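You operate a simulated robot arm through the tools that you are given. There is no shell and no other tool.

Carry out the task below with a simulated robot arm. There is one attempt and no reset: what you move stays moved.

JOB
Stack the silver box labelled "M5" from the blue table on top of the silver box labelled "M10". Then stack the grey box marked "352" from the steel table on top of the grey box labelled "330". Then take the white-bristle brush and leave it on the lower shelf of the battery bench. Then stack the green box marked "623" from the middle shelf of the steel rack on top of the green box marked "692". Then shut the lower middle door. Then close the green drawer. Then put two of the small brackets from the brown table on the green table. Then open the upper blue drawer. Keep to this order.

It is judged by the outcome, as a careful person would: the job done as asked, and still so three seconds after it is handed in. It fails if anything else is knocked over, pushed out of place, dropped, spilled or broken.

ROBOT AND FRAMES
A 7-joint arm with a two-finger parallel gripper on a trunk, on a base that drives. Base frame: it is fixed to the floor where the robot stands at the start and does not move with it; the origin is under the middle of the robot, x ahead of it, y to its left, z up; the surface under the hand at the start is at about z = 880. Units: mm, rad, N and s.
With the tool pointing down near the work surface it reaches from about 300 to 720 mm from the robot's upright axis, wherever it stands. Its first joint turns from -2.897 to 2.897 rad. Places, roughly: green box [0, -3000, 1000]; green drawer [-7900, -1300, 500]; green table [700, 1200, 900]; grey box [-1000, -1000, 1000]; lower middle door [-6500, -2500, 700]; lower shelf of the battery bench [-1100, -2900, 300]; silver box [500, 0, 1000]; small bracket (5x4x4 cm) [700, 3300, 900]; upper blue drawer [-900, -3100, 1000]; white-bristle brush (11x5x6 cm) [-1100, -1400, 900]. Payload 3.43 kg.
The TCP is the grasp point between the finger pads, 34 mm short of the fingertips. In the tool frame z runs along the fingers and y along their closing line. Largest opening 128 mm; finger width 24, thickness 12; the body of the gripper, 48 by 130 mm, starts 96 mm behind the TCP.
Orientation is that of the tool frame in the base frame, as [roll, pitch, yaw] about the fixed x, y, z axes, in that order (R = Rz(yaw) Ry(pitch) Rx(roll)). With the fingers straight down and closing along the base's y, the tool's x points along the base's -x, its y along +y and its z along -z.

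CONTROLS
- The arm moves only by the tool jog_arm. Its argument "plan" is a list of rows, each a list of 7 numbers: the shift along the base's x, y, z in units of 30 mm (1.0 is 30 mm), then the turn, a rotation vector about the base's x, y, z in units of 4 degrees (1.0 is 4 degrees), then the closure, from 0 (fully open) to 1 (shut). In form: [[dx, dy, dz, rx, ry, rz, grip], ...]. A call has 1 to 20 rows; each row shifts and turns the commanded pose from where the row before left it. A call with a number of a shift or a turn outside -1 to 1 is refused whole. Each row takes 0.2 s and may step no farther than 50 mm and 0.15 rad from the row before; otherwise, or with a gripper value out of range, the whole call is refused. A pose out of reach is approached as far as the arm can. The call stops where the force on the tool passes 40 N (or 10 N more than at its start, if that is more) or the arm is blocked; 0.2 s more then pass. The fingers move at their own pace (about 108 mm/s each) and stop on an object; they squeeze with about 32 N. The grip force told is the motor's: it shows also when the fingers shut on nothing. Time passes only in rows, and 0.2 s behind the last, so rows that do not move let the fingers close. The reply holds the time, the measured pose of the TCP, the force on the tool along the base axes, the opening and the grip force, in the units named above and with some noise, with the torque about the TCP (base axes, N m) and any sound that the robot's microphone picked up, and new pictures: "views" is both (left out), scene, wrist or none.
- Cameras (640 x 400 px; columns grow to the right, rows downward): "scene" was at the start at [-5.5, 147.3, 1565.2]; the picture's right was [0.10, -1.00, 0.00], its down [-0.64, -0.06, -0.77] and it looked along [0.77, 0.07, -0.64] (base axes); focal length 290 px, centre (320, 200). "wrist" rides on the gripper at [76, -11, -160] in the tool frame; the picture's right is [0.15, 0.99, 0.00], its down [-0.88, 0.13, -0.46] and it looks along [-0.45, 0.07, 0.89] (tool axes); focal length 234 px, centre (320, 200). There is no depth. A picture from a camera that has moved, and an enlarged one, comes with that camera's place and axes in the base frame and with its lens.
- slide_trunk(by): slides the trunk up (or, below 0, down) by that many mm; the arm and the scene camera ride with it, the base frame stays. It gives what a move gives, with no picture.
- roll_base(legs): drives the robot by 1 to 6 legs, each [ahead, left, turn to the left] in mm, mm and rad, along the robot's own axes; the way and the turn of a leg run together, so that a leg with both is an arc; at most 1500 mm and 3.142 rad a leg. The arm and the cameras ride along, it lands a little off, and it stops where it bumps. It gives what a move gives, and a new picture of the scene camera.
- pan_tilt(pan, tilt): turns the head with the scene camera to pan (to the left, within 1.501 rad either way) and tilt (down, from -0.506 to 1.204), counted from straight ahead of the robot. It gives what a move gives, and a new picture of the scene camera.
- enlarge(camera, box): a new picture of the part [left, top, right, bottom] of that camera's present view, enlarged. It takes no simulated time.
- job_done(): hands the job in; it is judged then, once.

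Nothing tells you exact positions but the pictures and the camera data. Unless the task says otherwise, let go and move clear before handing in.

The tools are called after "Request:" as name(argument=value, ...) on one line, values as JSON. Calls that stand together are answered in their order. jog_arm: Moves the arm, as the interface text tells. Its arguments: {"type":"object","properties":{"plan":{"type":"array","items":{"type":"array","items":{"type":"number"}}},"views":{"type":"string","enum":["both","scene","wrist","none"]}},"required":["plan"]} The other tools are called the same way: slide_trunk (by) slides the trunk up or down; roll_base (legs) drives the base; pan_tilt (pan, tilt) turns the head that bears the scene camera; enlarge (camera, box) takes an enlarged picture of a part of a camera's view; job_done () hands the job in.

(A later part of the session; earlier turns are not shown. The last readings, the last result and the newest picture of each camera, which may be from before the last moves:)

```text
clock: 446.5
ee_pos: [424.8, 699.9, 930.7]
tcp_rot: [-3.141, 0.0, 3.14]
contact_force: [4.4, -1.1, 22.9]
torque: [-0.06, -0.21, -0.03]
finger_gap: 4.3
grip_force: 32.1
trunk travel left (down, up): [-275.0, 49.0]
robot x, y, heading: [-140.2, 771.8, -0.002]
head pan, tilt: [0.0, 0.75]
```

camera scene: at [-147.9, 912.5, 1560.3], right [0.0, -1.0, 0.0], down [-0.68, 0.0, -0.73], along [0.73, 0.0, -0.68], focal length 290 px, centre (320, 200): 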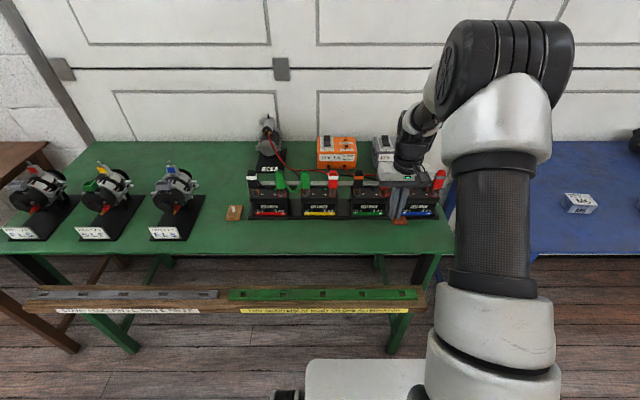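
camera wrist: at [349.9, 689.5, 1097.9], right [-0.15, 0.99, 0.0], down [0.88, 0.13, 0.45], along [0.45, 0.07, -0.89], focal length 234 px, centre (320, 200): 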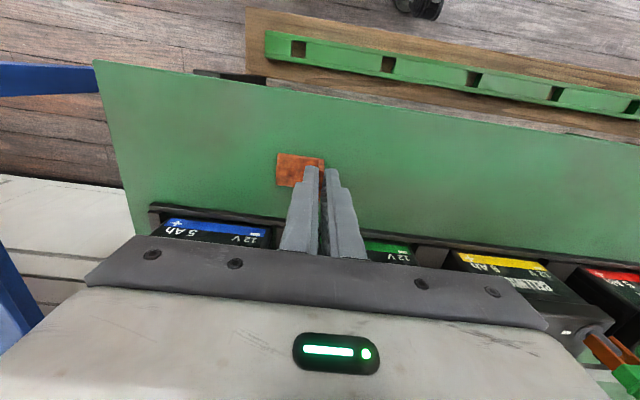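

The bracket is flat on the table. I'll release it gently and rise.

Request:
jog_arm(plan=[[0, 0, 0.1, 0, 0, 0, 1], [0, 0, 0, 0, 0, 0, 0.85], [0, 0, 0, 0, 0, 0, 0.7], [0, 0, 0, 0, 0, 0, 0.7], [0, 0, 0.5, 0, 0, 0, 0.7], [0, 0, 0.9, 0, 0, 0, 0.7], [0, 0, 0.9, 0, 0, 0, 0.7], [0, 0, 0.9, 0, 0, 0, 0.7], [0, 0, 0, 0, 0, 0, 0.7]])

Request:
enlarge(camera="wrist", box=[240, 110, 440, 235])

```text
clock: 448.5
ee_pos: [425.5, 700.9, 1028.5]
tcp_rot: [-3.14, -0.004, -3.141]
contact_force: [0.0, -0.2, 0.7]
torque: [-0.01, -0.02, -0.01]
finger_gap: 38.7
grip_force: 0.0
trunk travel left (down, up): [-275.0, 49.0]
robot x, y, heading: [-141.0, 769.1, -0.001]
head pan, tilt: [0.0, 0.75]
camera scene: at [-148.1, 912.5, 1560.3], right [0.0, -1.0, 0.0], down [-0.68, 0.0, -0.73], along [0.73, 0.0, -0.68], focal length 290 px, centre (320, 200)
camera wrist: at [349.7, 689.9, 1189.9], right [-0.15, 0.99, 0.0], down [0.88, 0.13, 0.45], along [0.45, 0.07, -0.89], focal length 234 px, centre (320, 200)
```

scene: 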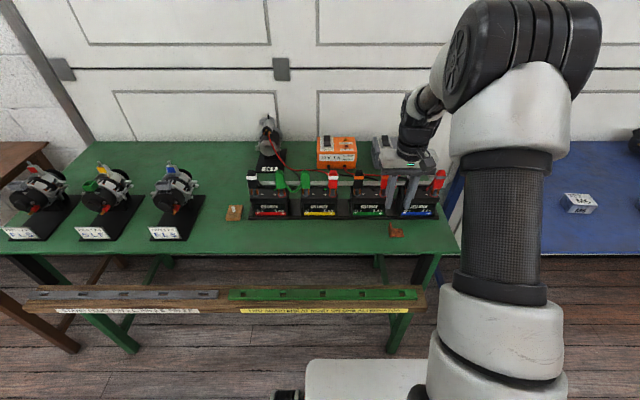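
wrist: 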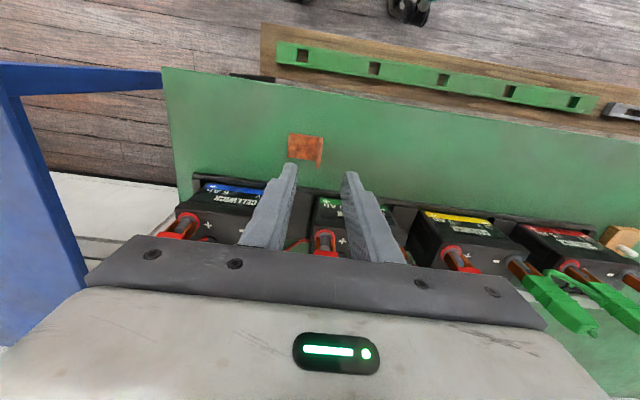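

```text
3.20 times, centred on (340, 172) of wrist
camera zoom: at [349.7, 689.9, 1189.9], right [-0.15, 0.99, 0.0], down [0.88, 0.13, 0.45], along [0.45, 0.07, -0.89], focal length 749 px, centre (256, 288)
```

zoom: 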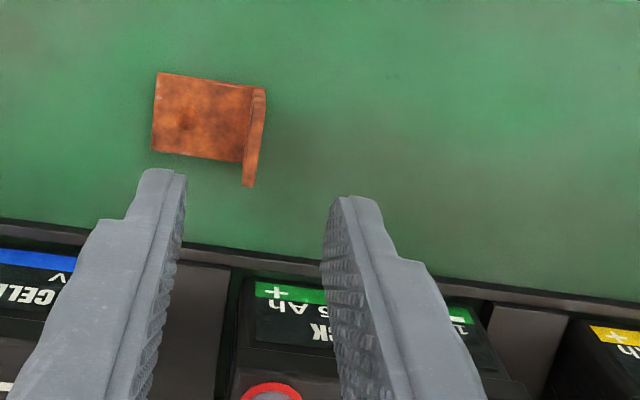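

The first bracket stands on the green table. I'll retract and go back for the second one.

Request:
jog_arm(plan=[[-0.4, 0.2, 0.9, 0, 0, 0, 0.7], [-0.7, 0.2, 0.9, 0, 0, 0, 0.7], [-0.7, 0.2, 0.9, 0, 0, 0, 0.7], [-0.7, 0.2, 0.9, 0, 0, 0, 0.7], [-0.7, 0.2, 0.4, 0, 0, 0, 0.7], [-0.7, 0.2, 0, 0, 0, 0, 0.7], [0, 0, 0, 0, 0, 0, 0.65]], views="none")

Request:
roll_base(legs=[[0, 1060, 0], [0, 1060, 0]])

Request:
pan_tilt(pan=0, tilt=0.6)

```text
clock: 450.1
ee_pos: [307.8, 736.5, 1148.0]
tcp_rot: [-3.14, -0.004, 3.141]
contact_force: [-0.1, 0.6, -0.3]
torque: [-0.01, -0.01, 0.02]
finger_gap: 44.7
grip_force: 0.0
trunk travel left (down, up): [-275.0, 49.0]
robot x, y, heading: [-142.7, 769.9, -0.007]
head pan, tilt: [0.0, 0.75]
```

```text
clock: 470.9
ee_pos: [314.6, 2870.5, 1148.5]
tcp_rot: [-3.14, -0.004, 3.131]
contact_force: [-0.6, 0.7, 0.0]
torque: [0.02, 0.0, -0.01]
finger_gap: 44.8
grip_force: 0.0
trunk travel left (down, up): [-275.0, 49.0]
robot x, y, heading: [-132.3, 2908.1, -0.005]
head pan, tilt: [0.0, 0.75]
camera scene: at [-139.1, 3051.0, 1560.3], right [-0.01, -1.0, 0.0], down [-0.68, 0.01, -0.73], along [0.73, -0.01, -0.68], focal length 290 px, centre (320, 200)
```

scene: 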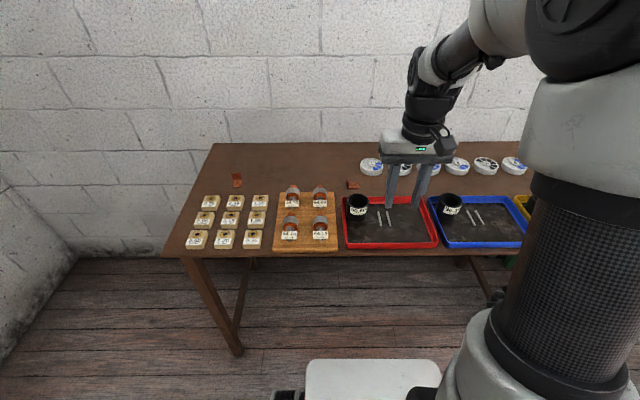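

```text
clock: 471.6
ee_pos: [314.6, 2870.2, 1148.2]
tcp_rot: [-3.14, -0.002, 3.13]
contact_force: [-0.1, 0.3, -0.1]
torque: [-0.02, 0.0, 0.01]
finger_gap: 44.9
grip_force: 0.0
trunk travel left (down, up): [-275.0, 49.0]
robot x, y, heading: [-133.9, 2912.7, -0.008]
head pan, tilt: [0.0, 0.6]
camera scene: at [-133.6, 3050.9, 1573.1], right [-0.01, -1.0, 0.0], down [-0.57, 0.01, -0.82], along [0.82, -0.01, -0.57], focal length 290 px, centre (320, 200)
```

scene: 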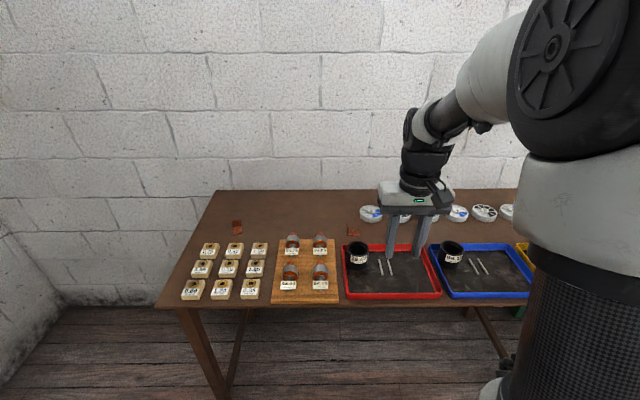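

The second bracket is still at about (656, 2941). I'll roll forward and bring the gripper above it.

Request:
roll_base(legs=[[140, 0, 0.008]])

Request:
jog_arm(plan=[[0.84, 0.28, -0.5, 0, 0, 0, 0.65], [0.84, 0.28, -0.5, 0, 0, 0, 0.65], [0.84, 0.28, -0.6, 0, 0, 0, 0.65], [0.84, 0.28, -0.6, 0, 0, 0, 0.65], [0.84, 0.28, -0.6, 0, 0, 0, 0.65], [0.84, 0.28, -0.6, 0, 0, 0, 0.65], [0.84, 0.28, -0.6, 0, 0, 0, 0.65], [0.84, 0.28, -0.6, 0, 0, 0, 0.65], [0, 0, 0, 0, 0, 0, 0.65]])

Request:
enlarge(camera="wrist", box=[240, 90, 440, 215])

```text
clock: 472.9
ee_pos: [452.9, 2872.6, 1147.1]
tcp_rot: [-3.139, -0.004, 3.139]
contact_force: [0.1, -0.6, -0.1]
torque: [0.01, 0.0, -0.03]
finger_gap: 44.6
grip_force: 0.0
trunk travel left (down, up): [-275.0, 49.0]
robot x, y, heading: [6.9, 2915.4, -0.002]
head pan, tilt: [0.0, 0.6]
camera scene: at [3.1, 3050.0, 1573.2], right [0.0, -1.0, 0.0], down [-0.57, 0.0, -0.82], along [0.82, 0.0, -0.57], focal length 290 px, centre (320, 200)
```

scene: 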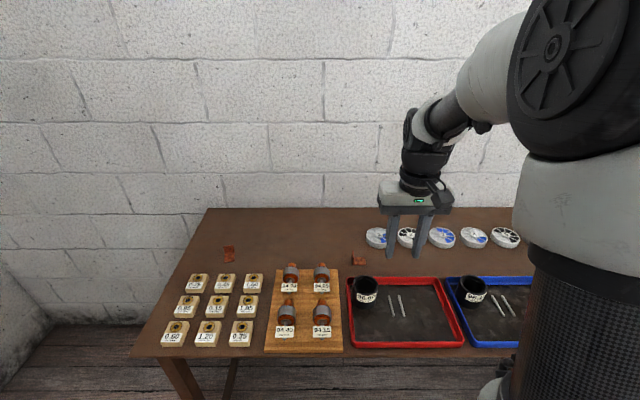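

```text
clock: 474.9
ee_pos: [655.3, 2941.5, 1008.5]
tcp_rot: [-3.141, -0.004, 3.139]
contact_force: [-0.3, 0.0, -0.1]
torque: [0.02, 0.02, 0.02]
finger_gap: 44.8
grip_force: 0.0
trunk travel left (down, up): [-275.0, 49.0]
robot x, y, heading: [4.0, 2912.1, -0.004]
head pan, tilt: [0.0, 0.6]
camera scene: at [2.8, 3050.0, 1573.2], right [0.0, -1.0, 0.0], down [-0.57, 0.0, -0.82], along [0.82, 0.0, -0.57], focal length 290 px, centre (320, 200)
camera wrist: at [580.2, 2930.8, 1168.7], right [-0.14, 0.99, 0.0], down [0.88, 0.13, 0.45], along [0.45, 0.06, -0.89], focal length 234 px, centre (320, 200)
```

scene: 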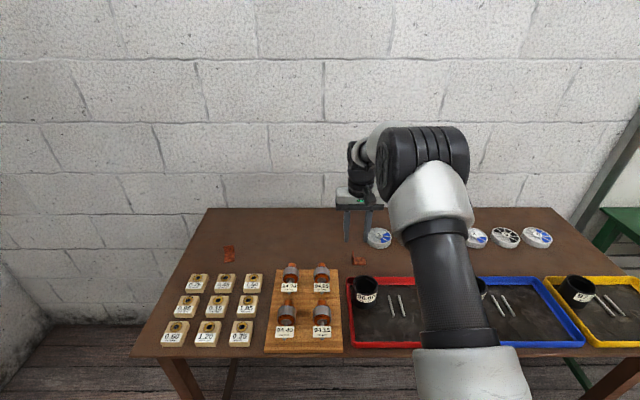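
wrist: 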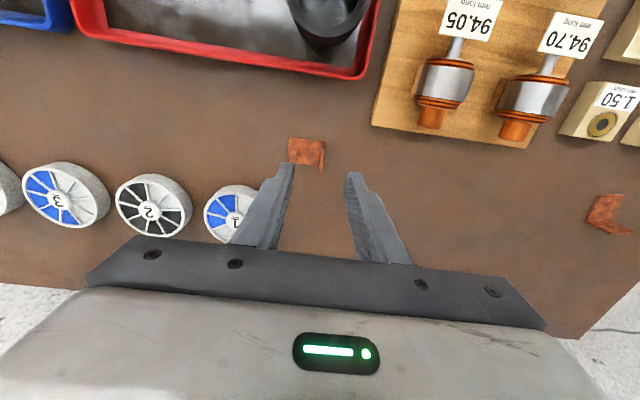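

```text
3.20 times, centred on (340, 152) of wrist
camera zoom: at [580.2, 2930.8, 1168.7], right [-0.14, 0.99, 0.0], down [0.88, 0.13, 0.45], along [0.45, 0.06, -0.89], focal length 749 px, centre (256, 352)
```

zoom: 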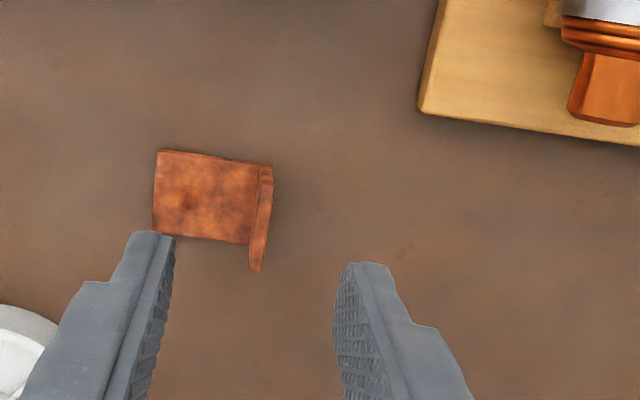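

The flange is centred. I'll descend, close and lift.

Request:
jog_arm(plan=[[0.02, 0.05, -0.8, 0, 0, 0, 0.65], [0, 0, -0.8, 0, 0, 0, 0.65], [0, 0, -0.6, 0, 0, 0, 0.65], [0, 0, -0.18, 0, 0, 0, 0.65], [0, 0, 0, 0, 0, 0, 0.65], [0, 0, 0, 0, 0, 0, 0.8], [0, 0, 0, 0, 0, 0, 0.9], [0, 0, 0, 0, 0, 0, 1], [0, 0, 0, 0, 0, 0, 1]], views="wrist")

Request:
jog_arm(plan=[[0, 0, 0.3, 0, 0, 0, 1], [0, 0, 0.7, 0, 0, 0, 1], [0, 0, 0.9, 0, 0, 0, 1], [0, 0, 0.9, 0, 0, 0, 1], [0, 0, 0.9, 0, 0, 0, 1], [0, 0, 0, 0, 0, 0, 1]])

```text
clock: 476.9
ee_pos: [653.7, 2942.8, 936.4]
tcp_rot: [-3.139, -0.004, 3.14]
contact_force: [0.7, 0.3, -1.2]
torque: [0.03, 0.03, 0.01]
finger_gap: 3.9
grip_force: 31.9
trunk travel left (down, up): [-275.0, 49.0]
robot x, y, heading: [4.3, 2909.8, -0.012]
head pan, tilt: [0.0, 0.6]
camera wrist: at [579.5, 2932.0, 1097.3], right [-0.14, 0.99, 0.0], down [0.88, 0.13, 0.45], along [0.45, 0.06, -0.89], focal length 234 px, centre (320, 200)
```

wrist: 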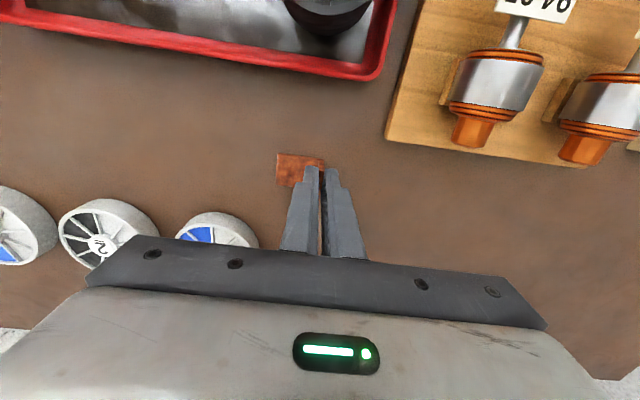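

```text
clock: 478.3
ee_pos: [654.5, 2941.9, 1051.0]
tcp_rot: [-3.14, -0.004, 3.141]
contact_force: [-0.1, 0.6, -0.9]
torque: [0.0, 0.0, 0.02]
finger_gap: 4.3
grip_force: 32.2
trunk travel left (down, up): [-275.0, 49.0]
robot x, y, heading: [5.8, 2913.2, -0.001]
head pan, tilt: [0.0, 0.6]
camera scene: at [2.7, 3050.0, 1573.2], right [0.0, -1.0, 0.0], down [-0.56, 0.0, -0.83], along [0.83, 0.0, -0.56], focal length 290 px, centre (320, 200)
camera wrist: at [578.7, 2931.4, 1210.8], right [-0.14, 0.99, 0.0], down [0.88, 0.13, 0.45], along [0.45, 0.06, -0.89], focal length 234 px, centre (320, 200)
```

scene: 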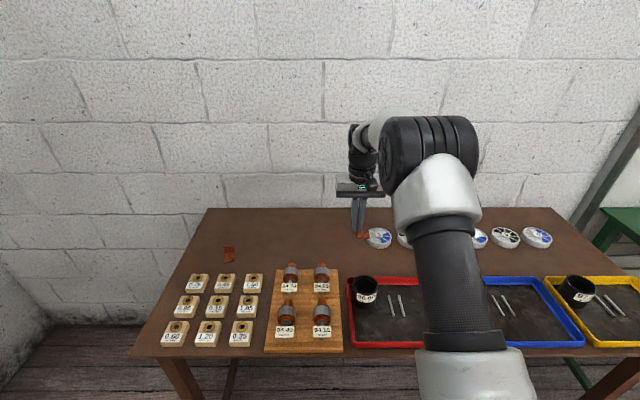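
wrist: 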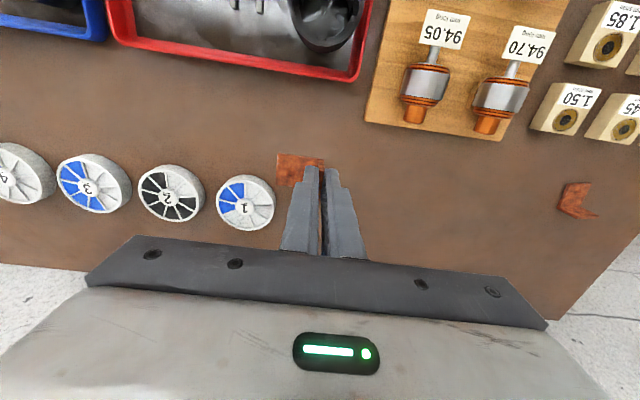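

The second bracket is held. I'll carry it back to the green table.

Request:
jog_arm(plan=[[-0.5, -0.1, 0.6, 0, 0, 0, 1], [-0.79, -0.22, 0.6, 0, 0, 0, 1], [-0.79, -0.22, 0.6, 0, 0, 0, 1], [-0.79, -0.22, 0.6, 0, 0, 0, 1], [-0.79, -0.22, 0.5, 0, 0, 0, 1], [-0.79, -0.22, 0.4, 0, 0, 0, 1], [-0.79, -0.22, 0, 0, 0, 0, 1], [-0.79, -0.22, 0, 0, 0, 0, 1], [-0.79, -0.22, 0, 0, 0, 0, 1], [0, 0, 0, 0, 0, 0, 1]], views="none")

Request:
roll_base(legs=[[-145, 0, 0], [0, -1020, 0], [0, -1000, 0]])

Request:
pan_tilt(pan=0, tilt=0.75)

```text
clock: 480.5
ee_pos: [451.3, 2884.9, 1149.0]
tcp_rot: [-3.14, -0.004, 3.139]
contact_force: [0.1, 0.5, -0.5]
torque: [0.03, -0.01, 0.01]
finger_gap: 4.2
grip_force: 32.4
trunk travel left (down, up): [-275.0, 49.0]
robot x, y, heading: [6.6, 2907.9, -0.006]
head pan, tilt: [0.0, 0.6]
```

```text
clock: 501.4
ee_pos: [327.8, 850.0, 1149.1]
tcp_rot: [-3.14, -0.002, -3.121]
contact_force: [-0.3, 0.1, -0.5]
torque: [0.02, 0.0, -0.02]
finger_gap: 4.0
grip_force: 31.7
trunk travel left (down, up): [-275.0, 49.0]
robot x, y, heading: [-121.6, 866.9, 0.019]
head pan, tilt: [0.0, 0.6]
camera scene: at [-123.4, 1005.1, 1573.2], right [0.02, -1.0, 0.0], down [-0.56, -0.01, -0.83], along [0.82, 0.02, -0.56], focal length 290 px, centre (320, 200)
```

scene: 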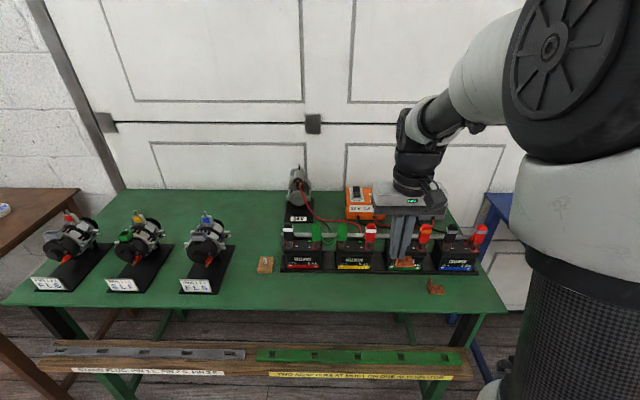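

```text
clock: 502.1
ee_pos: [328.9, 849.8, 1148.4]
tcp_rot: [-3.141, -0.003, -3.121]
contact_force: [0.5, -0.4, -0.6]
torque: [0.01, 0.0, 0.0]
finger_gap: 4.1
grip_force: 31.6
trunk travel left (down, up): [-275.0, 49.0]
robot x, y, heading: [-121.8, 865.9, 0.024]
head pan, tilt: [0.0, 0.75]
camera scene: at [-128.9, 1005.0, 1560.3], right [0.02, -1.0, 0.0], down [-0.68, -0.01, -0.73], along [0.73, 0.01, -0.68], focal length 290 px, centre (320, 200)
```

scene: 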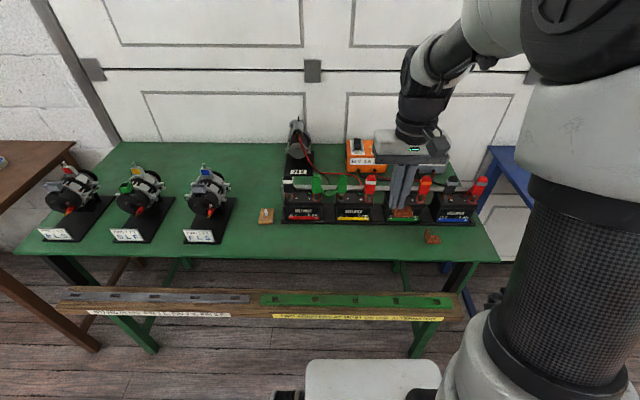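

I'll set the second bracket at about (425, 850), beside the first.

Request:
jog_arm(plan=[[0.65, 0, -0.6, 0, 0, 0, 1], [0.65, 0, -0.7, 0, 0, 0, 1], [0.65, 0, -0.7, 0, 0, 0, 1], [0.65, 0, -0.7, 0, 0, 0, 1], [0.6, 0, -0.7, 0, 0, 0, 1], [0, 0, -0.8, 0, 0, 0, 1], [0, 0, -0.8, 0, 0, 0, 1], [0, 0, -0.8, 0, 0, 0, 1], [0, 0, -0.7, 0, 0, 0, 1], [0, 0, -0.3, 0, 0, 0, 1], [0, 0, 0, 0, 0, 0, 1]])

```text
clock: 504.5
ee_pos: [424.4, 850.9, 944.2]
tcp_rot: [-3.14, -0.003, -3.119]
contact_force: [0.4, 0.5, -0.9]
torque: [0.01, 0.02, -0.03]
finger_gap: 4.3
grip_force: 32.0
trunk travel left (down, up): [-275.0, 49.0]
robot x, y, heading: [-117.9, 866.0, 0.015]
head pan, tilt: [0.0, 0.75]
camera scene: at [-128.9, 1005.0, 1560.3], right [0.02, -1.0, 0.0], down [-0.68, -0.01, -0.73], along [0.73, 0.01, -0.68], focal length 290 px, centre (320, 200)
camera wrist: at [350.2, 837.5, 1104.3], right [-0.17, 0.99, 0.0], down [0.88, 0.15, 0.45], along [0.45, 0.07, -0.89], focal length 234 px, centre (320, 200)
```

scene: 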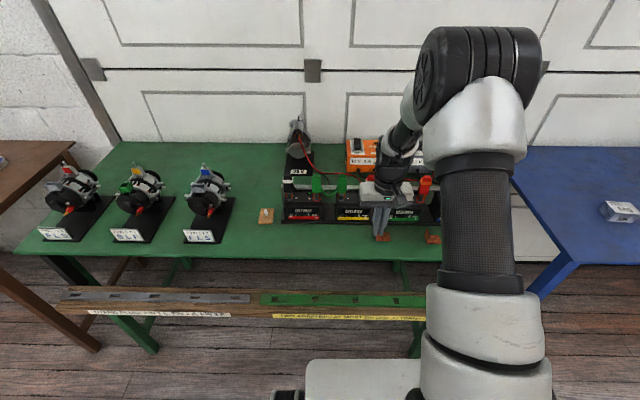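
wrist: 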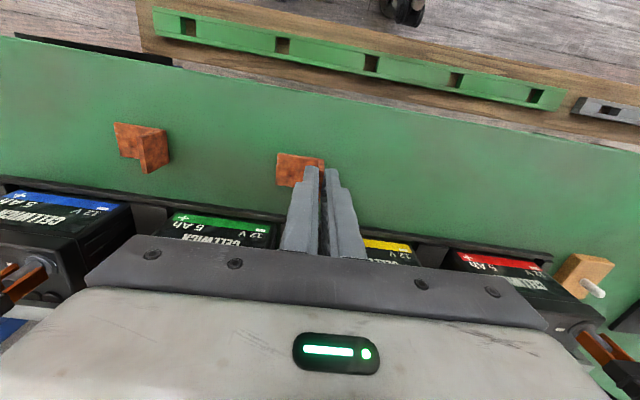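

Request:
jog_arm(plan=[[0, 0, -0.12, 0, 0, 0, 1], [0, 0, 0, 0, 0, 0, 1]], views="none")

Request:
jog_arm(plan=[[0, 0, -0.08, 0, 0, 0, 1], [0, 0, 0, 0, 0, 0, 1]], views="none")

```text
clock: 505.1
ee_pos: [424.7, 850.2, 940.7]
tcp_rot: [-3.139, -0.006, -3.12]
contact_force: [0.7, 0.6, -0.7]
torque: [-0.02, 0.02, -0.01]
finger_gap: 4.1
grip_force: 32.3
trunk travel left (down, up): [-275.0, 49.0]
robot x, y, heading: [-119.7, 865.4, 0.016]
head pan, tilt: [0.0, 0.75]
```

```text
clock: 505.7
ee_pos: [423.5, 850.1, 938.7]
tcp_rot: [-3.14, -0.005, -3.121]
contact_force: [0.0, -0.3, -0.7]
torque: [0.0, 0.01, 0.01]
finger_gap: 4.1
grip_force: 32.2
trunk travel left (down, up): [-275.0, 49.0]
robot x, y, heading: [-118.5, 868.6, 0.019]
head pan, tilt: [0.0, 0.75]
```

Request:
jog_arm(plan=[[0, 0, -0.06, 0, 0, 0, 1], [0, 0, 0, 0, 0, 0, 1]], views="none")

Request:
jog_arm(plan=[[0, 0, -0.04, 0, 0, 0, 1], [0, 0, 0, 0, 0, 0, 1]], views="none")

```text
clock: 506.3
ee_pos: [424.9, 849.0, 936.4]
tcp_rot: [-3.14, -0.004, -3.122]
contact_force: [0.0, 0.0, 1.7]
torque: [-0.01, -0.03, -0.01]
finger_gap: 4.0
grip_force: 32.1
trunk travel left (down, up): [-275.0, 49.0]
robot x, y, heading: [-119.7, 868.6, 0.025]
head pan, tilt: [0.0, 0.75]
```

```text
clock: 506.9
ee_pos: [423.6, 848.4, 936.8]
tcp_rot: [3.141, 0.0, -3.12]
contact_force: [-3.0, 0.4, 11.4]
torque: [-0.03, 0.2, 0.02]
finger_gap: 4.0
grip_force: 31.7
trunk travel left (down, up): [-275.0, 49.0]
robot x, y, heading: [-121.6, 868.1, 0.02]
head pan, tilt: [0.0, 0.75]
```

Contact. I'll release and rise.

Request:
jog_arm(plan=[[0, 0, 0, 0, 0, 0, 0.85], [0, 0, 0, 0, 0, 0, 0.7], [0, 0, 0, 0, 0, 0, 0.7], [0, 0, 0.5, 0, 0, 0, 0.7], [0, 0, 0.9, 0, 0, 0, 0.7], [0, 0, 0.9, 0, 0, 0, 0.7], [0, 0, 0.9, 0, 0, 0, 0.7], [-0.5, 0, 0.9, 0, 0, 0, 0.7], [-0.7, 0, 0.9, 0, 0, 0, 0.7], [-0.7, 0, 0.9, 0, 0, 0, 0.7], [-0.7, 0, 0.9, 0, 0, 0, 0.7], [-0.7, 0, 0.6, 0, 0, 0, 0.7], [0, 0, 0, 0, 0, 0, 0.7]])

Request:
enlarge(camera="wrist", box=[100, 50, 440, 260])

```text
clock: 509.7
ee_pos: [324.7, 849.2, 1157.8]
tcp_rot: [-3.139, -0.004, -3.122]
contact_force: [0.1, -0.3, 0.4]
torque: [0.01, -0.03, -0.02]
finger_gap: 38.2
grip_force: 0.0
trunk travel left (down, up): [-275.0, 49.0]
robot x, y, heading: [-119.3, 865.6, 0.017]
head pan, tilt: [0.0, 0.75]
camera scene: at [-129.1, 1005.0, 1560.3], right [0.02, -1.0, 0.0], down [-0.68, -0.01, -0.73], along [0.73, 0.01, -0.68], focal length 290 px, centre (320, 200)
camera wrist: at [249.6, 836.8, 1318.3], right [-0.17, 0.99, 0.0], down [0.88, 0.15, 0.45], along [0.45, 0.07, -0.89], focal length 234 px, centre (320, 200)
```

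scene: 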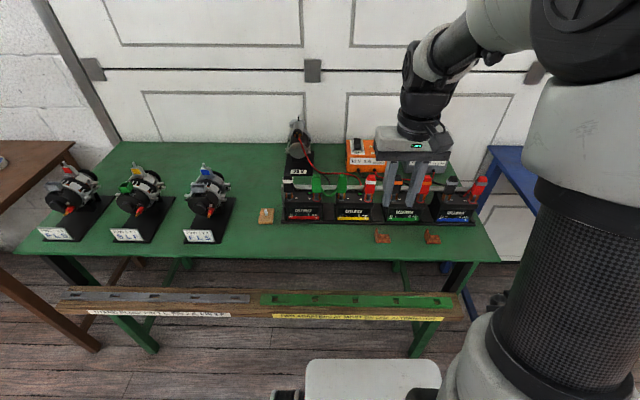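
wrist: 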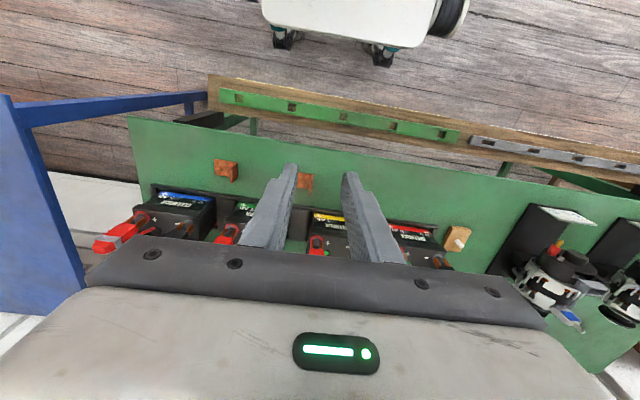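

```text
1.88 times, centred on (270, 155) of wrist
camera zoom: at [249.6, 836.8, 1318.3], right [-0.17, 0.99, 0.0], down [0.88, 0.15, 0.45], along [0.45, 0.07, -0.89], focal length 441 px, centre (414, 285)
```

zoom: 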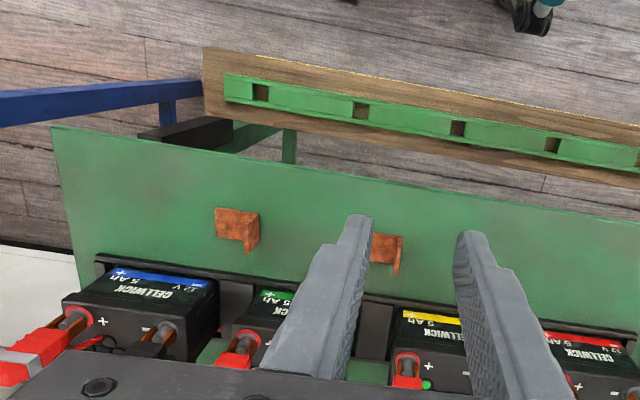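

Both brackets stand on the green table. Last is the upper blue drawer on the battery bench. I'll turn right and drive south down the aisle between the blue and steel tables.

Request:
roll_base(legs=[[-30, 0, 0], [0, 0, -1.59], [1400, 0, 0]])

Request:
pan_tilt(pan=0, tilt=0.5)

```text
clock: 521.0
ee_pos: [-171.0, -968.9, 1158.0]
tcp_rot: [-3.14, -0.003, 1.577]
contact_force: [-0.1, -0.3, -0.3]
torque: [-0.01, 0.0, -0.02]
finger_gap: 38.1
grip_force: 0.0
trunk travel left (down, up): [-275.0, 49.0]
robot x, y, heading: [-145.8, -525.5, -1.573]
head pan, tilt: [0.0, 0.75]
camera scene: at [-8.1, -518.0, 1560.3], right [-1.0, 0.0, 0.0], down [0.0, 0.68, -0.73], along [0.0, -0.73, -0.68], focal length 290 px, centre (320, 200)
```

scene: 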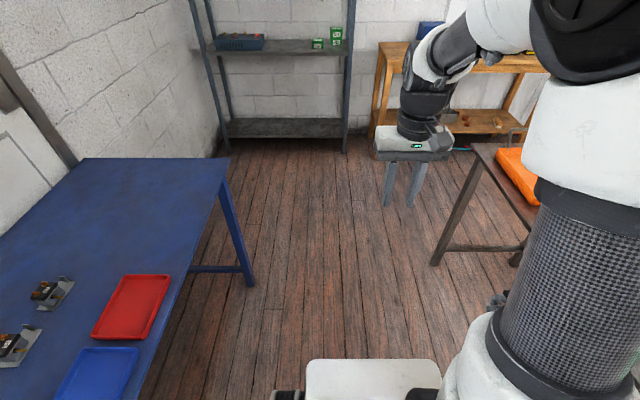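

```text
clock: 521.8
ee_pos: [-171.0, -968.7, 1157.6]
tcp_rot: [-3.139, -0.003, 1.575]
contact_force: [-0.1, 0.5, 0.0]
torque: [0.0, 0.0, -0.02]
finger_gap: 38.3
grip_force: 0.1
trunk travel left (down, up): [-275.0, 49.0]
robot x, y, heading: [-149.3, -522.8, -1.567]
head pan, tilt: [0.0, 0.499]
camera scene: at [-8.1, -526.0, 1582.2], right [-1.0, 0.0, 0.0], down [0.0, 0.48, -0.88], along [0.0, -0.88, -0.48], focal length 290 px, centre (320, 200)
```

scene: 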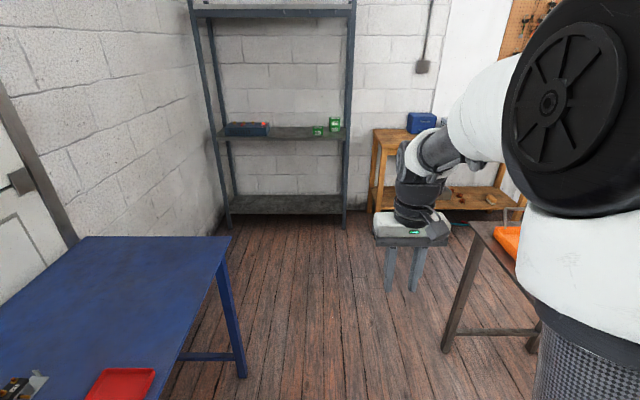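

The aisle is clear. I'll continue south and then strafe right to the bench.

Request:
roll_base(legs=[[1450, 0, 0], [0, -700, 0]])

Request:
pan_tilt(pan=0, tilt=0.55)

```text
clock: 535.6
ee_pos: [-818.8, -2436.0, 1157.7]
tcp_rot: [-3.14, -0.004, 1.61]
contact_force: [0.0, -0.1, -0.2]
torque: [0.0, -0.03, -0.01]
finger_gap: 38.6
grip_force: 0.0
trunk travel left (down, up): [-275.0, 49.0]
robot x, y, heading: [-814.1, -1989.9, -1.531]
head pan, tilt: [0.0, 0.499]
camera scene: at [-671.2, -1987.7, 1582.3], right [-1.0, -0.04, 0.0], down [-0.02, 0.48, -0.88], along [0.04, -0.88, -0.48], focal length 290 px, centre (320, 200)
```

scene: 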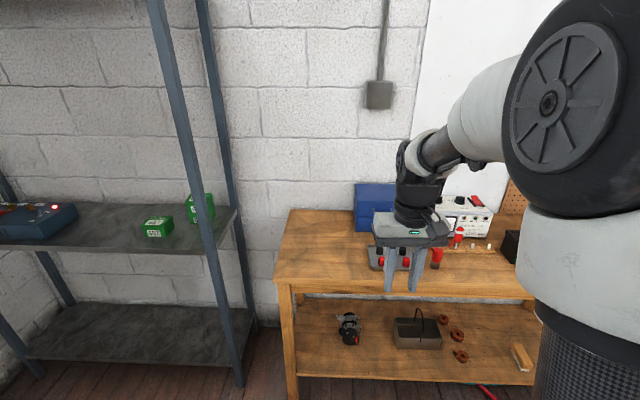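

```text
clock: 536.3
ee_pos: [-818.8, -2436.5, 1156.7]
tcp_rot: [-3.14, -0.004, 1.609]
contact_force: [0.3, 0.3, 0.7]
torque: [-0.01, -0.01, 0.01]
finger_gap: 38.5
grip_force: 0.2
trunk travel left (down, up): [-275.0, 49.0]
robot x, y, heading: [-812.0, -1990.1, -1.532]
head pan, tilt: [0.0, 0.55]
camera scene: at [-671.2, -1986.5, 1577.7], right [-1.0, -0.04, 0.0], down [-0.02, 0.52, -0.85], along [0.03, -0.85, -0.52], focal length 290 px, centre (320, 200)
```

scene: 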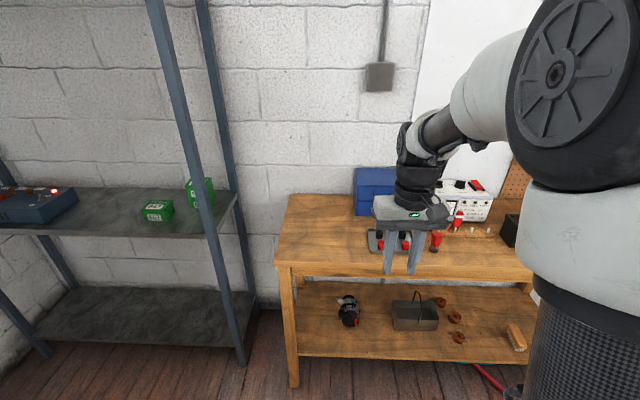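

I'm in front of the bench. The arm hides the blue drawers, so I'll swing it to the right, move closer, and take a better look.

Request:
jog_arm(plan=[[-0.9, 0.1, 0.2, 0, 0, 0, 0.5], [-0.9, 0.1, 0.2, 0, 0, 0, 0.5], [-0.9, 0.1, 0.2, 0, 0, 0, 0.5], [-0.9, 0.1, 0.2, 0, 0, 0, 0.5], [-0.9, 0.1, 0.2, 0, 0, 0, 0.5], [-0.9, 0.1, 0.2, 0, 0, 0, 0.5], [-0.9, 0.1, 0.2, 0, 0, 0, 0.5], [-0.9, 0.1, 0.2, 0, 0, 0, 0.5], [0, 0, 0, 0, 0, 0, 0.5]], views="none")

Request:
roll_base(legs=[[0, 0, -0.036], [250, 0, 0]])

Request:
enlarge(camera="scene", box=[320, 120, 480, 280])

```text
clock: 538.3
ee_pos: [-1033.7, -2413.0, 1205.1]
tcp_rot: [-3.141, -0.002, 1.61]
contact_force: [-0.6, 0.1, -0.1]
torque: [0.03, -0.05, -0.02]
finger_gap: 64.2
grip_force: 0.1
trunk travel left (down, up): [-275.0, 49.0]
robot x, y, heading: [-814.5, -1989.5, -1.53]
head pan, tilt: [0.0, 0.55]
```

```text
clock: 540.5
ee_pos: [-1045.3, -2651.2, 1203.8]
tcp_rot: [-3.141, -0.003, 1.577]
contact_force: [-0.7, -0.1, -0.7]
torque: [-0.02, 0.02, -0.03]
finger_gap: 64.1
grip_force: 0.0
trunk travel left (down, up): [-275.0, 49.0]
robot x, y, heading: [-810.6, -2237.2, -1.566]
head pan, tilt: [0.0, 0.55]
camera scene: at [-669.8, -2238.6, 1577.7], right [-1.0, -0.01, 0.0], down [0.0, 0.52, -0.85], along [0.01, -0.85, -0.52], focal length 290 px, centre (320, 200)
```

scene: 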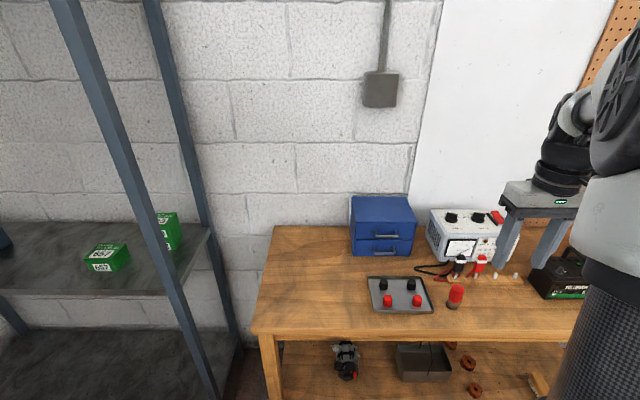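

```text
2.50 times, centred on (400, 200) of scene
camera zoom: at [-669.8, -2238.6, 1577.7], right [-1.0, -0.01, 0.0], down [0.0, 0.52, -0.85], along [0.01, -0.85, -0.52], focal length 724 px, centre (120, 200)
```

zoom: 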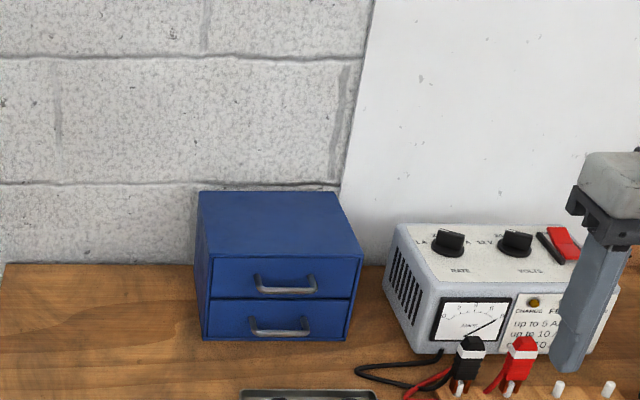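

The blue cabinet spans x from -990 to -787 with its front at y ≈ -3017. The upper handle is a horizontal bar near (-888, -2995, 975). I'll tilt the tool to about 30° below horizontal and roll it 90° so the fingers close above and below the bar.

Request:
jog_arm(plan=[[0.349, -0.398, -0.165, -1, 0, 0, 0.5], [0.349, -0.398, -0.165, -1, 0, 0, 0.5], [0.349, -0.398, -0.165, -1, 0, 0, 0.5], [0.349, -0.398, -0.165, -1, 0, 0, 0.5], [0.349, -0.398, -0.165, -1, 0, 0, 0.5], [0.349, -0.398, -0.165, -1, 0, 0, 0.5], [0.349, -0.398, -0.165, -1, 0, 0, 0.5], [0.349, -0.398, -0.165, -1, 0, 0, 0.5], [0.349, -0.398, -0.165, -1, 0, 0, 0.5], [0.349, -0.398, -0.165, -1, 0, 0, 0.5], [0.349, -0.398, -0.165, -1, 0, 0, 0.5], [0.349, -0.398, -0.165, -1, 0, 0, 0.5], [0.349, -0.398, -0.165, -1, 0, 0, 0.5], [0.349, -0.398, -0.165, -1, 0, 0, 0.5], [0.349, -0.398, -0.165, -1, 0, 0, 0.5], [0, 0, 0, 0, 0, 0, 0.6]])

```text
clock: 543.9
ee_pos: [-890.5, -2830.1, 1130.4]
tcp_rot: [-3.128, 1.044, 1.584]
contact_force: [0.8, 0.4, 0.4]
torque: [0.02, -0.01, -0.03]
finger_gap: 51.2
grip_force: 0.1
trunk travel left (down, up): [-275.0, 49.0]
robot x, y, heading: [-813.9, -2240.3, -1.567]
head pan, tilt: [0.0, 0.55]
camera scene: at [-669.7, -2238.4, 1577.7], right [-1.0, -0.01, 0.0], down [0.0, 0.52, -0.85], along [0.01, -0.85, -0.52], focal length 290 px, centre (320, 200)
camera wrist: at [-901.0, -2653.9, 1145.7], right [0.99, 0.08, -0.13], down [0.14, -0.05, 0.99], along [0.07, -1.0, -0.06], focal length 234 px, centre (320, 200)
```

scene: 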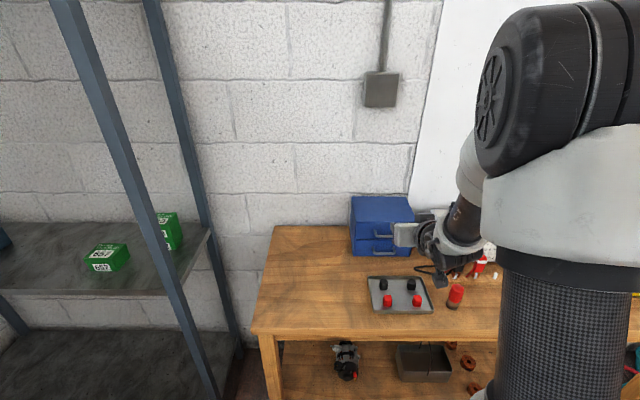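
wrist: 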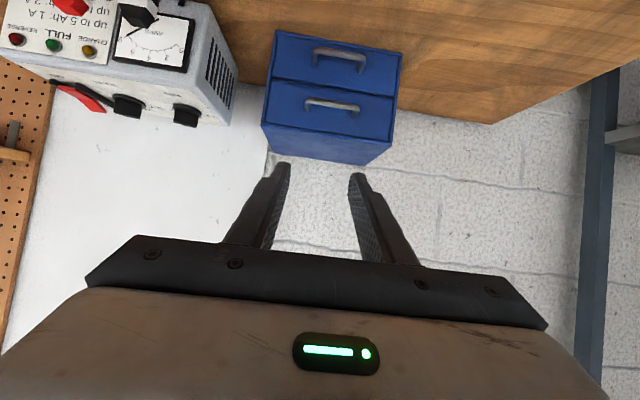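

Request:
enlarge(camera="wrist", box=[240, 20, 430, 170])

Request:
enlarge(camera="scene", box=[340, 185, 440, 265])

```text
2.67 times, centred on (335, 95) of wrist
camera zoom: at [-901.0, -2653.9, 1145.7], right [0.99, 0.08, -0.13], down [0.14, -0.05, 0.99], along [0.07, -1.0, -0.06], focal length 624 px, centre (280, 480)
```

zoom: 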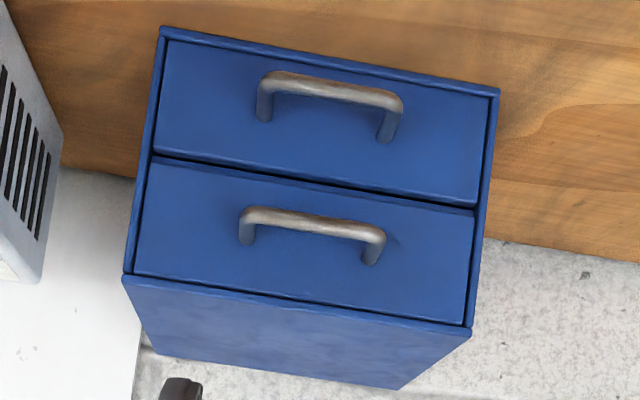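

```text
5.00 times, centred on (390, 225) of scene
camera zoom: at [-669.7, -2238.4, 1577.7], right [-1.0, -0.01, 0.0], down [0.0, 0.52, -0.85], along [0.01, -0.85, -0.52], focal length 1448 px, centre (-30, 75)
```

zoom: 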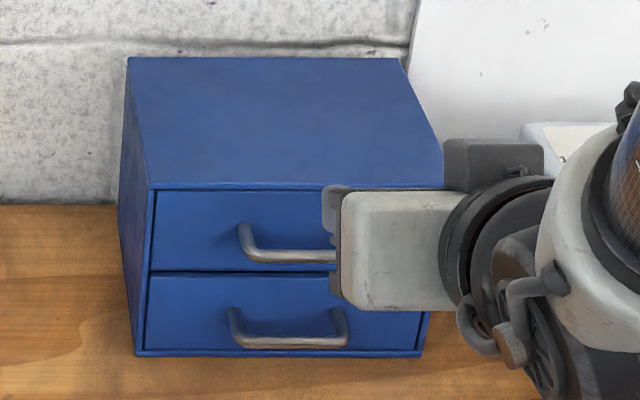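

Combining both cameras: cabinet front y = -2992, top z = 1029, bench z ≈ 890. The upper bar is centred at (-881, -2959, 998) with a standoff of about 33 mm. Now I'll roll the tool 90°.

Request:
jog_arm(plan=[[0, 0, 0, 0, -0.812, -0.469, 0.7], [0, 0, 0, 0, -0.812, -0.469, 0.7], [0, 0, 0, 0, -0.812, -0.469, 0.7], [0, 0, 0, 0, -0.812, -0.469, 0.7], [0, 0, 0, 0, -0.812, -0.469, 0.7], [0, 0, 0, 0, -0.812, -0.469, 0.7], [0, 0, 0, 0, -0.812, -0.469, 0.7], [0, 0, 0, 0, -0.812, -0.469, 0.7], [0, 0, 0, 0, -0.812, -0.469, 0.7], [0, 0, 0, 0, -0.812, -0.469, 0.7], [0, 0, 0, 0, -0.812, -0.469, 0.7], [0, 0, 0, 0, -0.812, -0.469, 0.7], [0, 0, 0, 0, 0, 0, 0.7]])

```text
clock: 546.7
ee_pos: [-889.2, -2829.8, 1131.0]
tcp_rot: [2.262, 0.659, 0.471]
contact_force: [-0.1, -0.2, 0.1]
torque: [-0.01, -0.02, 0.01]
finger_gap: 38.8
grip_force: 0.1
trunk travel left (down, up): [-275.0, 49.0]
robot x, y, heading: [-811.6, -2238.3, -1.564]
head pan, tilt: [0.0, 0.55]
camera scene: at [-669.8, -2238.3, 1577.7], right [-1.0, -0.01, 0.0], down [0.0, 0.52, -0.85], along [0.01, -0.85, -0.52], focal length 290 px, centre (320, 200)
camera wrist: at [-843.8, -2660.7, 1158.0], right [0.81, -0.3, 0.51], down [-0.53, 0.03, 0.85], along [-0.27, -0.95, -0.13], focal length 234 px, centre (320, 200)
```

scene: 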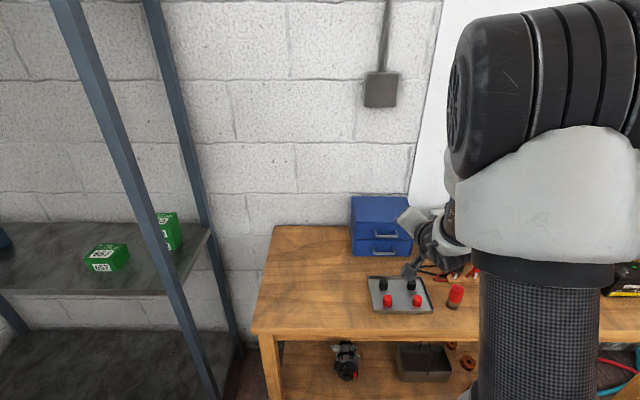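
wrist: 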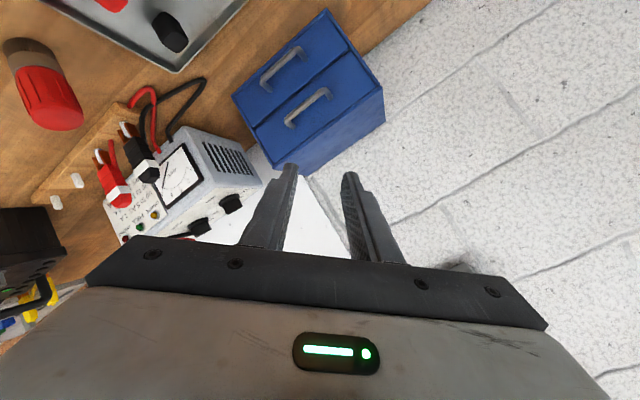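

The roll is working. I'll complete the other 45°.

Request:
jog_arm(plan=[[0, 0, 0, 0, -0.812, -0.469, 0.7], [0, 0, 0, 0, -0.812, -0.469, 0.7], [0, 0, 0, 0, -0.812, -0.469, 0.7], [0, 0, 0, 0, -0.812, -0.469, 0.7], [0, 0, 0, 0, -0.812, -0.469, 0.7], [0, 0, 0, 0, -0.812, -0.469, 0.7], [0, 0, 0, 0, -0.812, -0.469, 0.7], [0, 0, 0, 0, -0.812, -0.469, 0.7], [0, 0, 0, 0, -0.812, -0.469, 0.7], [0, 0, 0, 0, -0.812, -0.469, 0.7], [0, 0, 0, 0, -0.812, -0.469, 0.7], [0, 0, 0, 0, -0.812, -0.469, 0.7], [0, 0, 0, 0, 0, 0, 0.7]])

Request:
enlarge(camera="wrist", box=[220, 60, 420, 220])

```text
clock: 549.5
ee_pos: [-887.8, -2830.0, 1130.9]
tcp_rot: [2.097, 0.002, 0.006]
contact_force: [0.9, -0.2, 0.4]
torque: [-0.02, 0.0, 0.03]
finger_gap: 38.2
grip_force: 0.0
trunk travel left (down, up): [-275.0, 49.0]
robot x, y, heading: [-809.7, -2240.5, -1.563]
head pan, tilt: [0.0, 0.55]
camera scene: at [-669.8, -2238.3, 1577.7], right [-1.0, -0.01, 0.0], down [0.0, 0.52, -0.85], along [0.01, -0.85, -0.52], focal length 290 px, centre (320, 200)
camera wrist: at [-813.8, -2686.2, 1200.8], right [0.15, -0.5, 0.86], down [-0.88, 0.32, 0.34], along [-0.45, -0.81, -0.39], focal length 234 px, centre (320, 200)
```

scene: 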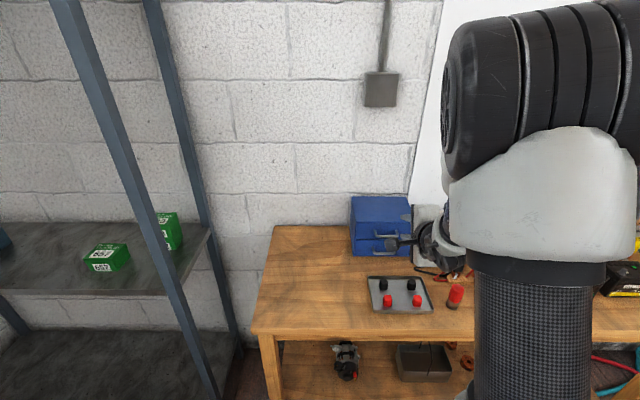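
wrist: 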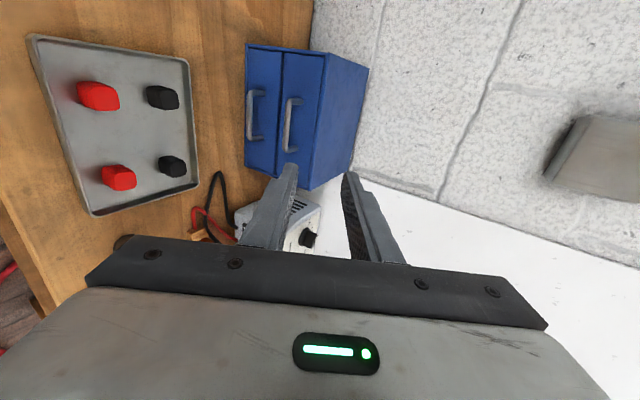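

```text
2.50 times, centred on (320, 140) of wrist
camera zoom: at [-813.8, -2686.2, 1200.8], right [0.15, -0.5, 0.86], down [-0.88, 0.32, 0.34], along [-0.45, -0.81, -0.39], focal length 585 px, centre (320, 350)
```

zoom: 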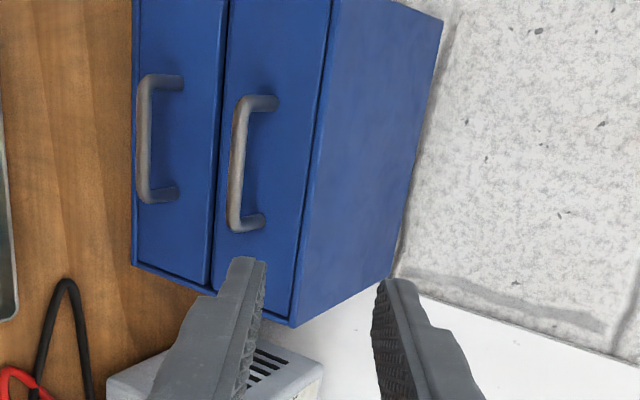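

The tool is now oriented right. I'll move to a pre-grasp point about 60 mm short of the bar and check the alignment.

Request:
jog_arm(plan=[[0.067, -0.483, -0.758, 0, 0, 0, 0.76], [0.067, -0.483, -0.758, 0, 0, 0, 0.76], [0.067, -0.483, -0.758, 0, 0, 0, 0.76], [0.067, -0.483, -0.758, 0, 0, 0, 0.76], [0, 0, 0, 0, 0, 0, 0.76]])

Request:
enlarge(camera="wrist", box=[220, 60, 420, 220])

Request:
enlarge(camera="scene", box=[330, 175, 450, 275])

```text
clock: 550.7
ee_pos: [-882.1, -2886.5, 1038.5]
tcp_rot: [2.098, 0.003, 0.005]
contact_force: [-0.9, 0.3, -0.4]
torque: [0.05, 0.01, 0.01]
finger_gap: 30.6
grip_force: 0.1
trunk travel left (down, up): [-275.0, 49.0]
robot x, y, heading: [-807.9, -2238.1, -1.564]
head pan, tilt: [0.0, 0.55]
camera scene: at [-669.7, -2238.4, 1577.7], right [-1.0, -0.01, 0.0], down [0.0, 0.52, -0.85], along [0.01, -0.85, -0.52], focal length 290 px, centre (320, 200)
camera wrist: at [-806.0, -2742.5, 1108.6], right [0.15, -0.5, 0.86], down [-0.88, 0.32, 0.34], along [-0.45, -0.81, -0.39], focal length 234 px, centre (320, 200)
```

scene: 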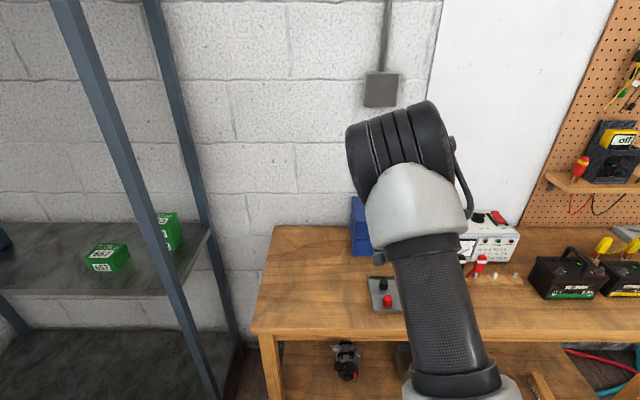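
wrist: 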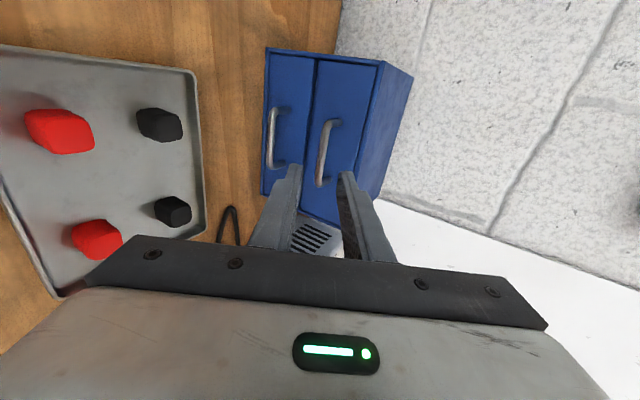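

```text
2.50 times, centred on (320, 140) of wrist
camera zoom: at [-806.0, -2742.5, 1108.6], right [0.15, -0.5, 0.86], down [-0.88, 0.32, 0.34], along [-0.45, -0.81, -0.39], focal length 585 px, centre (320, 350)
```

zoom: 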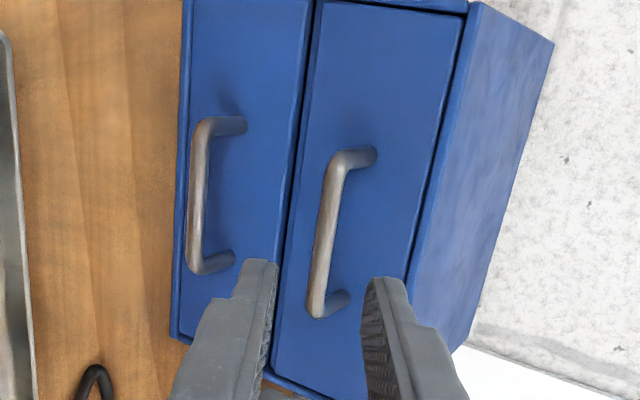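

```text
4.00 times, centred on (390, 225) of scene
camera zoom: at [-669.7, -2238.4, 1577.7], right [-1.0, -0.01, 0.0], down [0.0, 0.52, -0.85], along [0.01, -0.85, -0.52], focal length 1158 px, centre (40, 100)
```

zoom: 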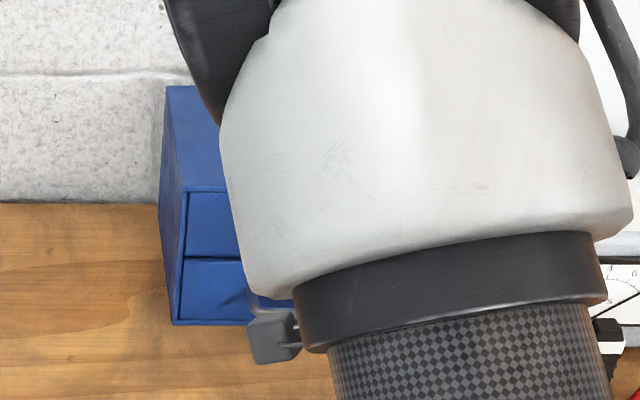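

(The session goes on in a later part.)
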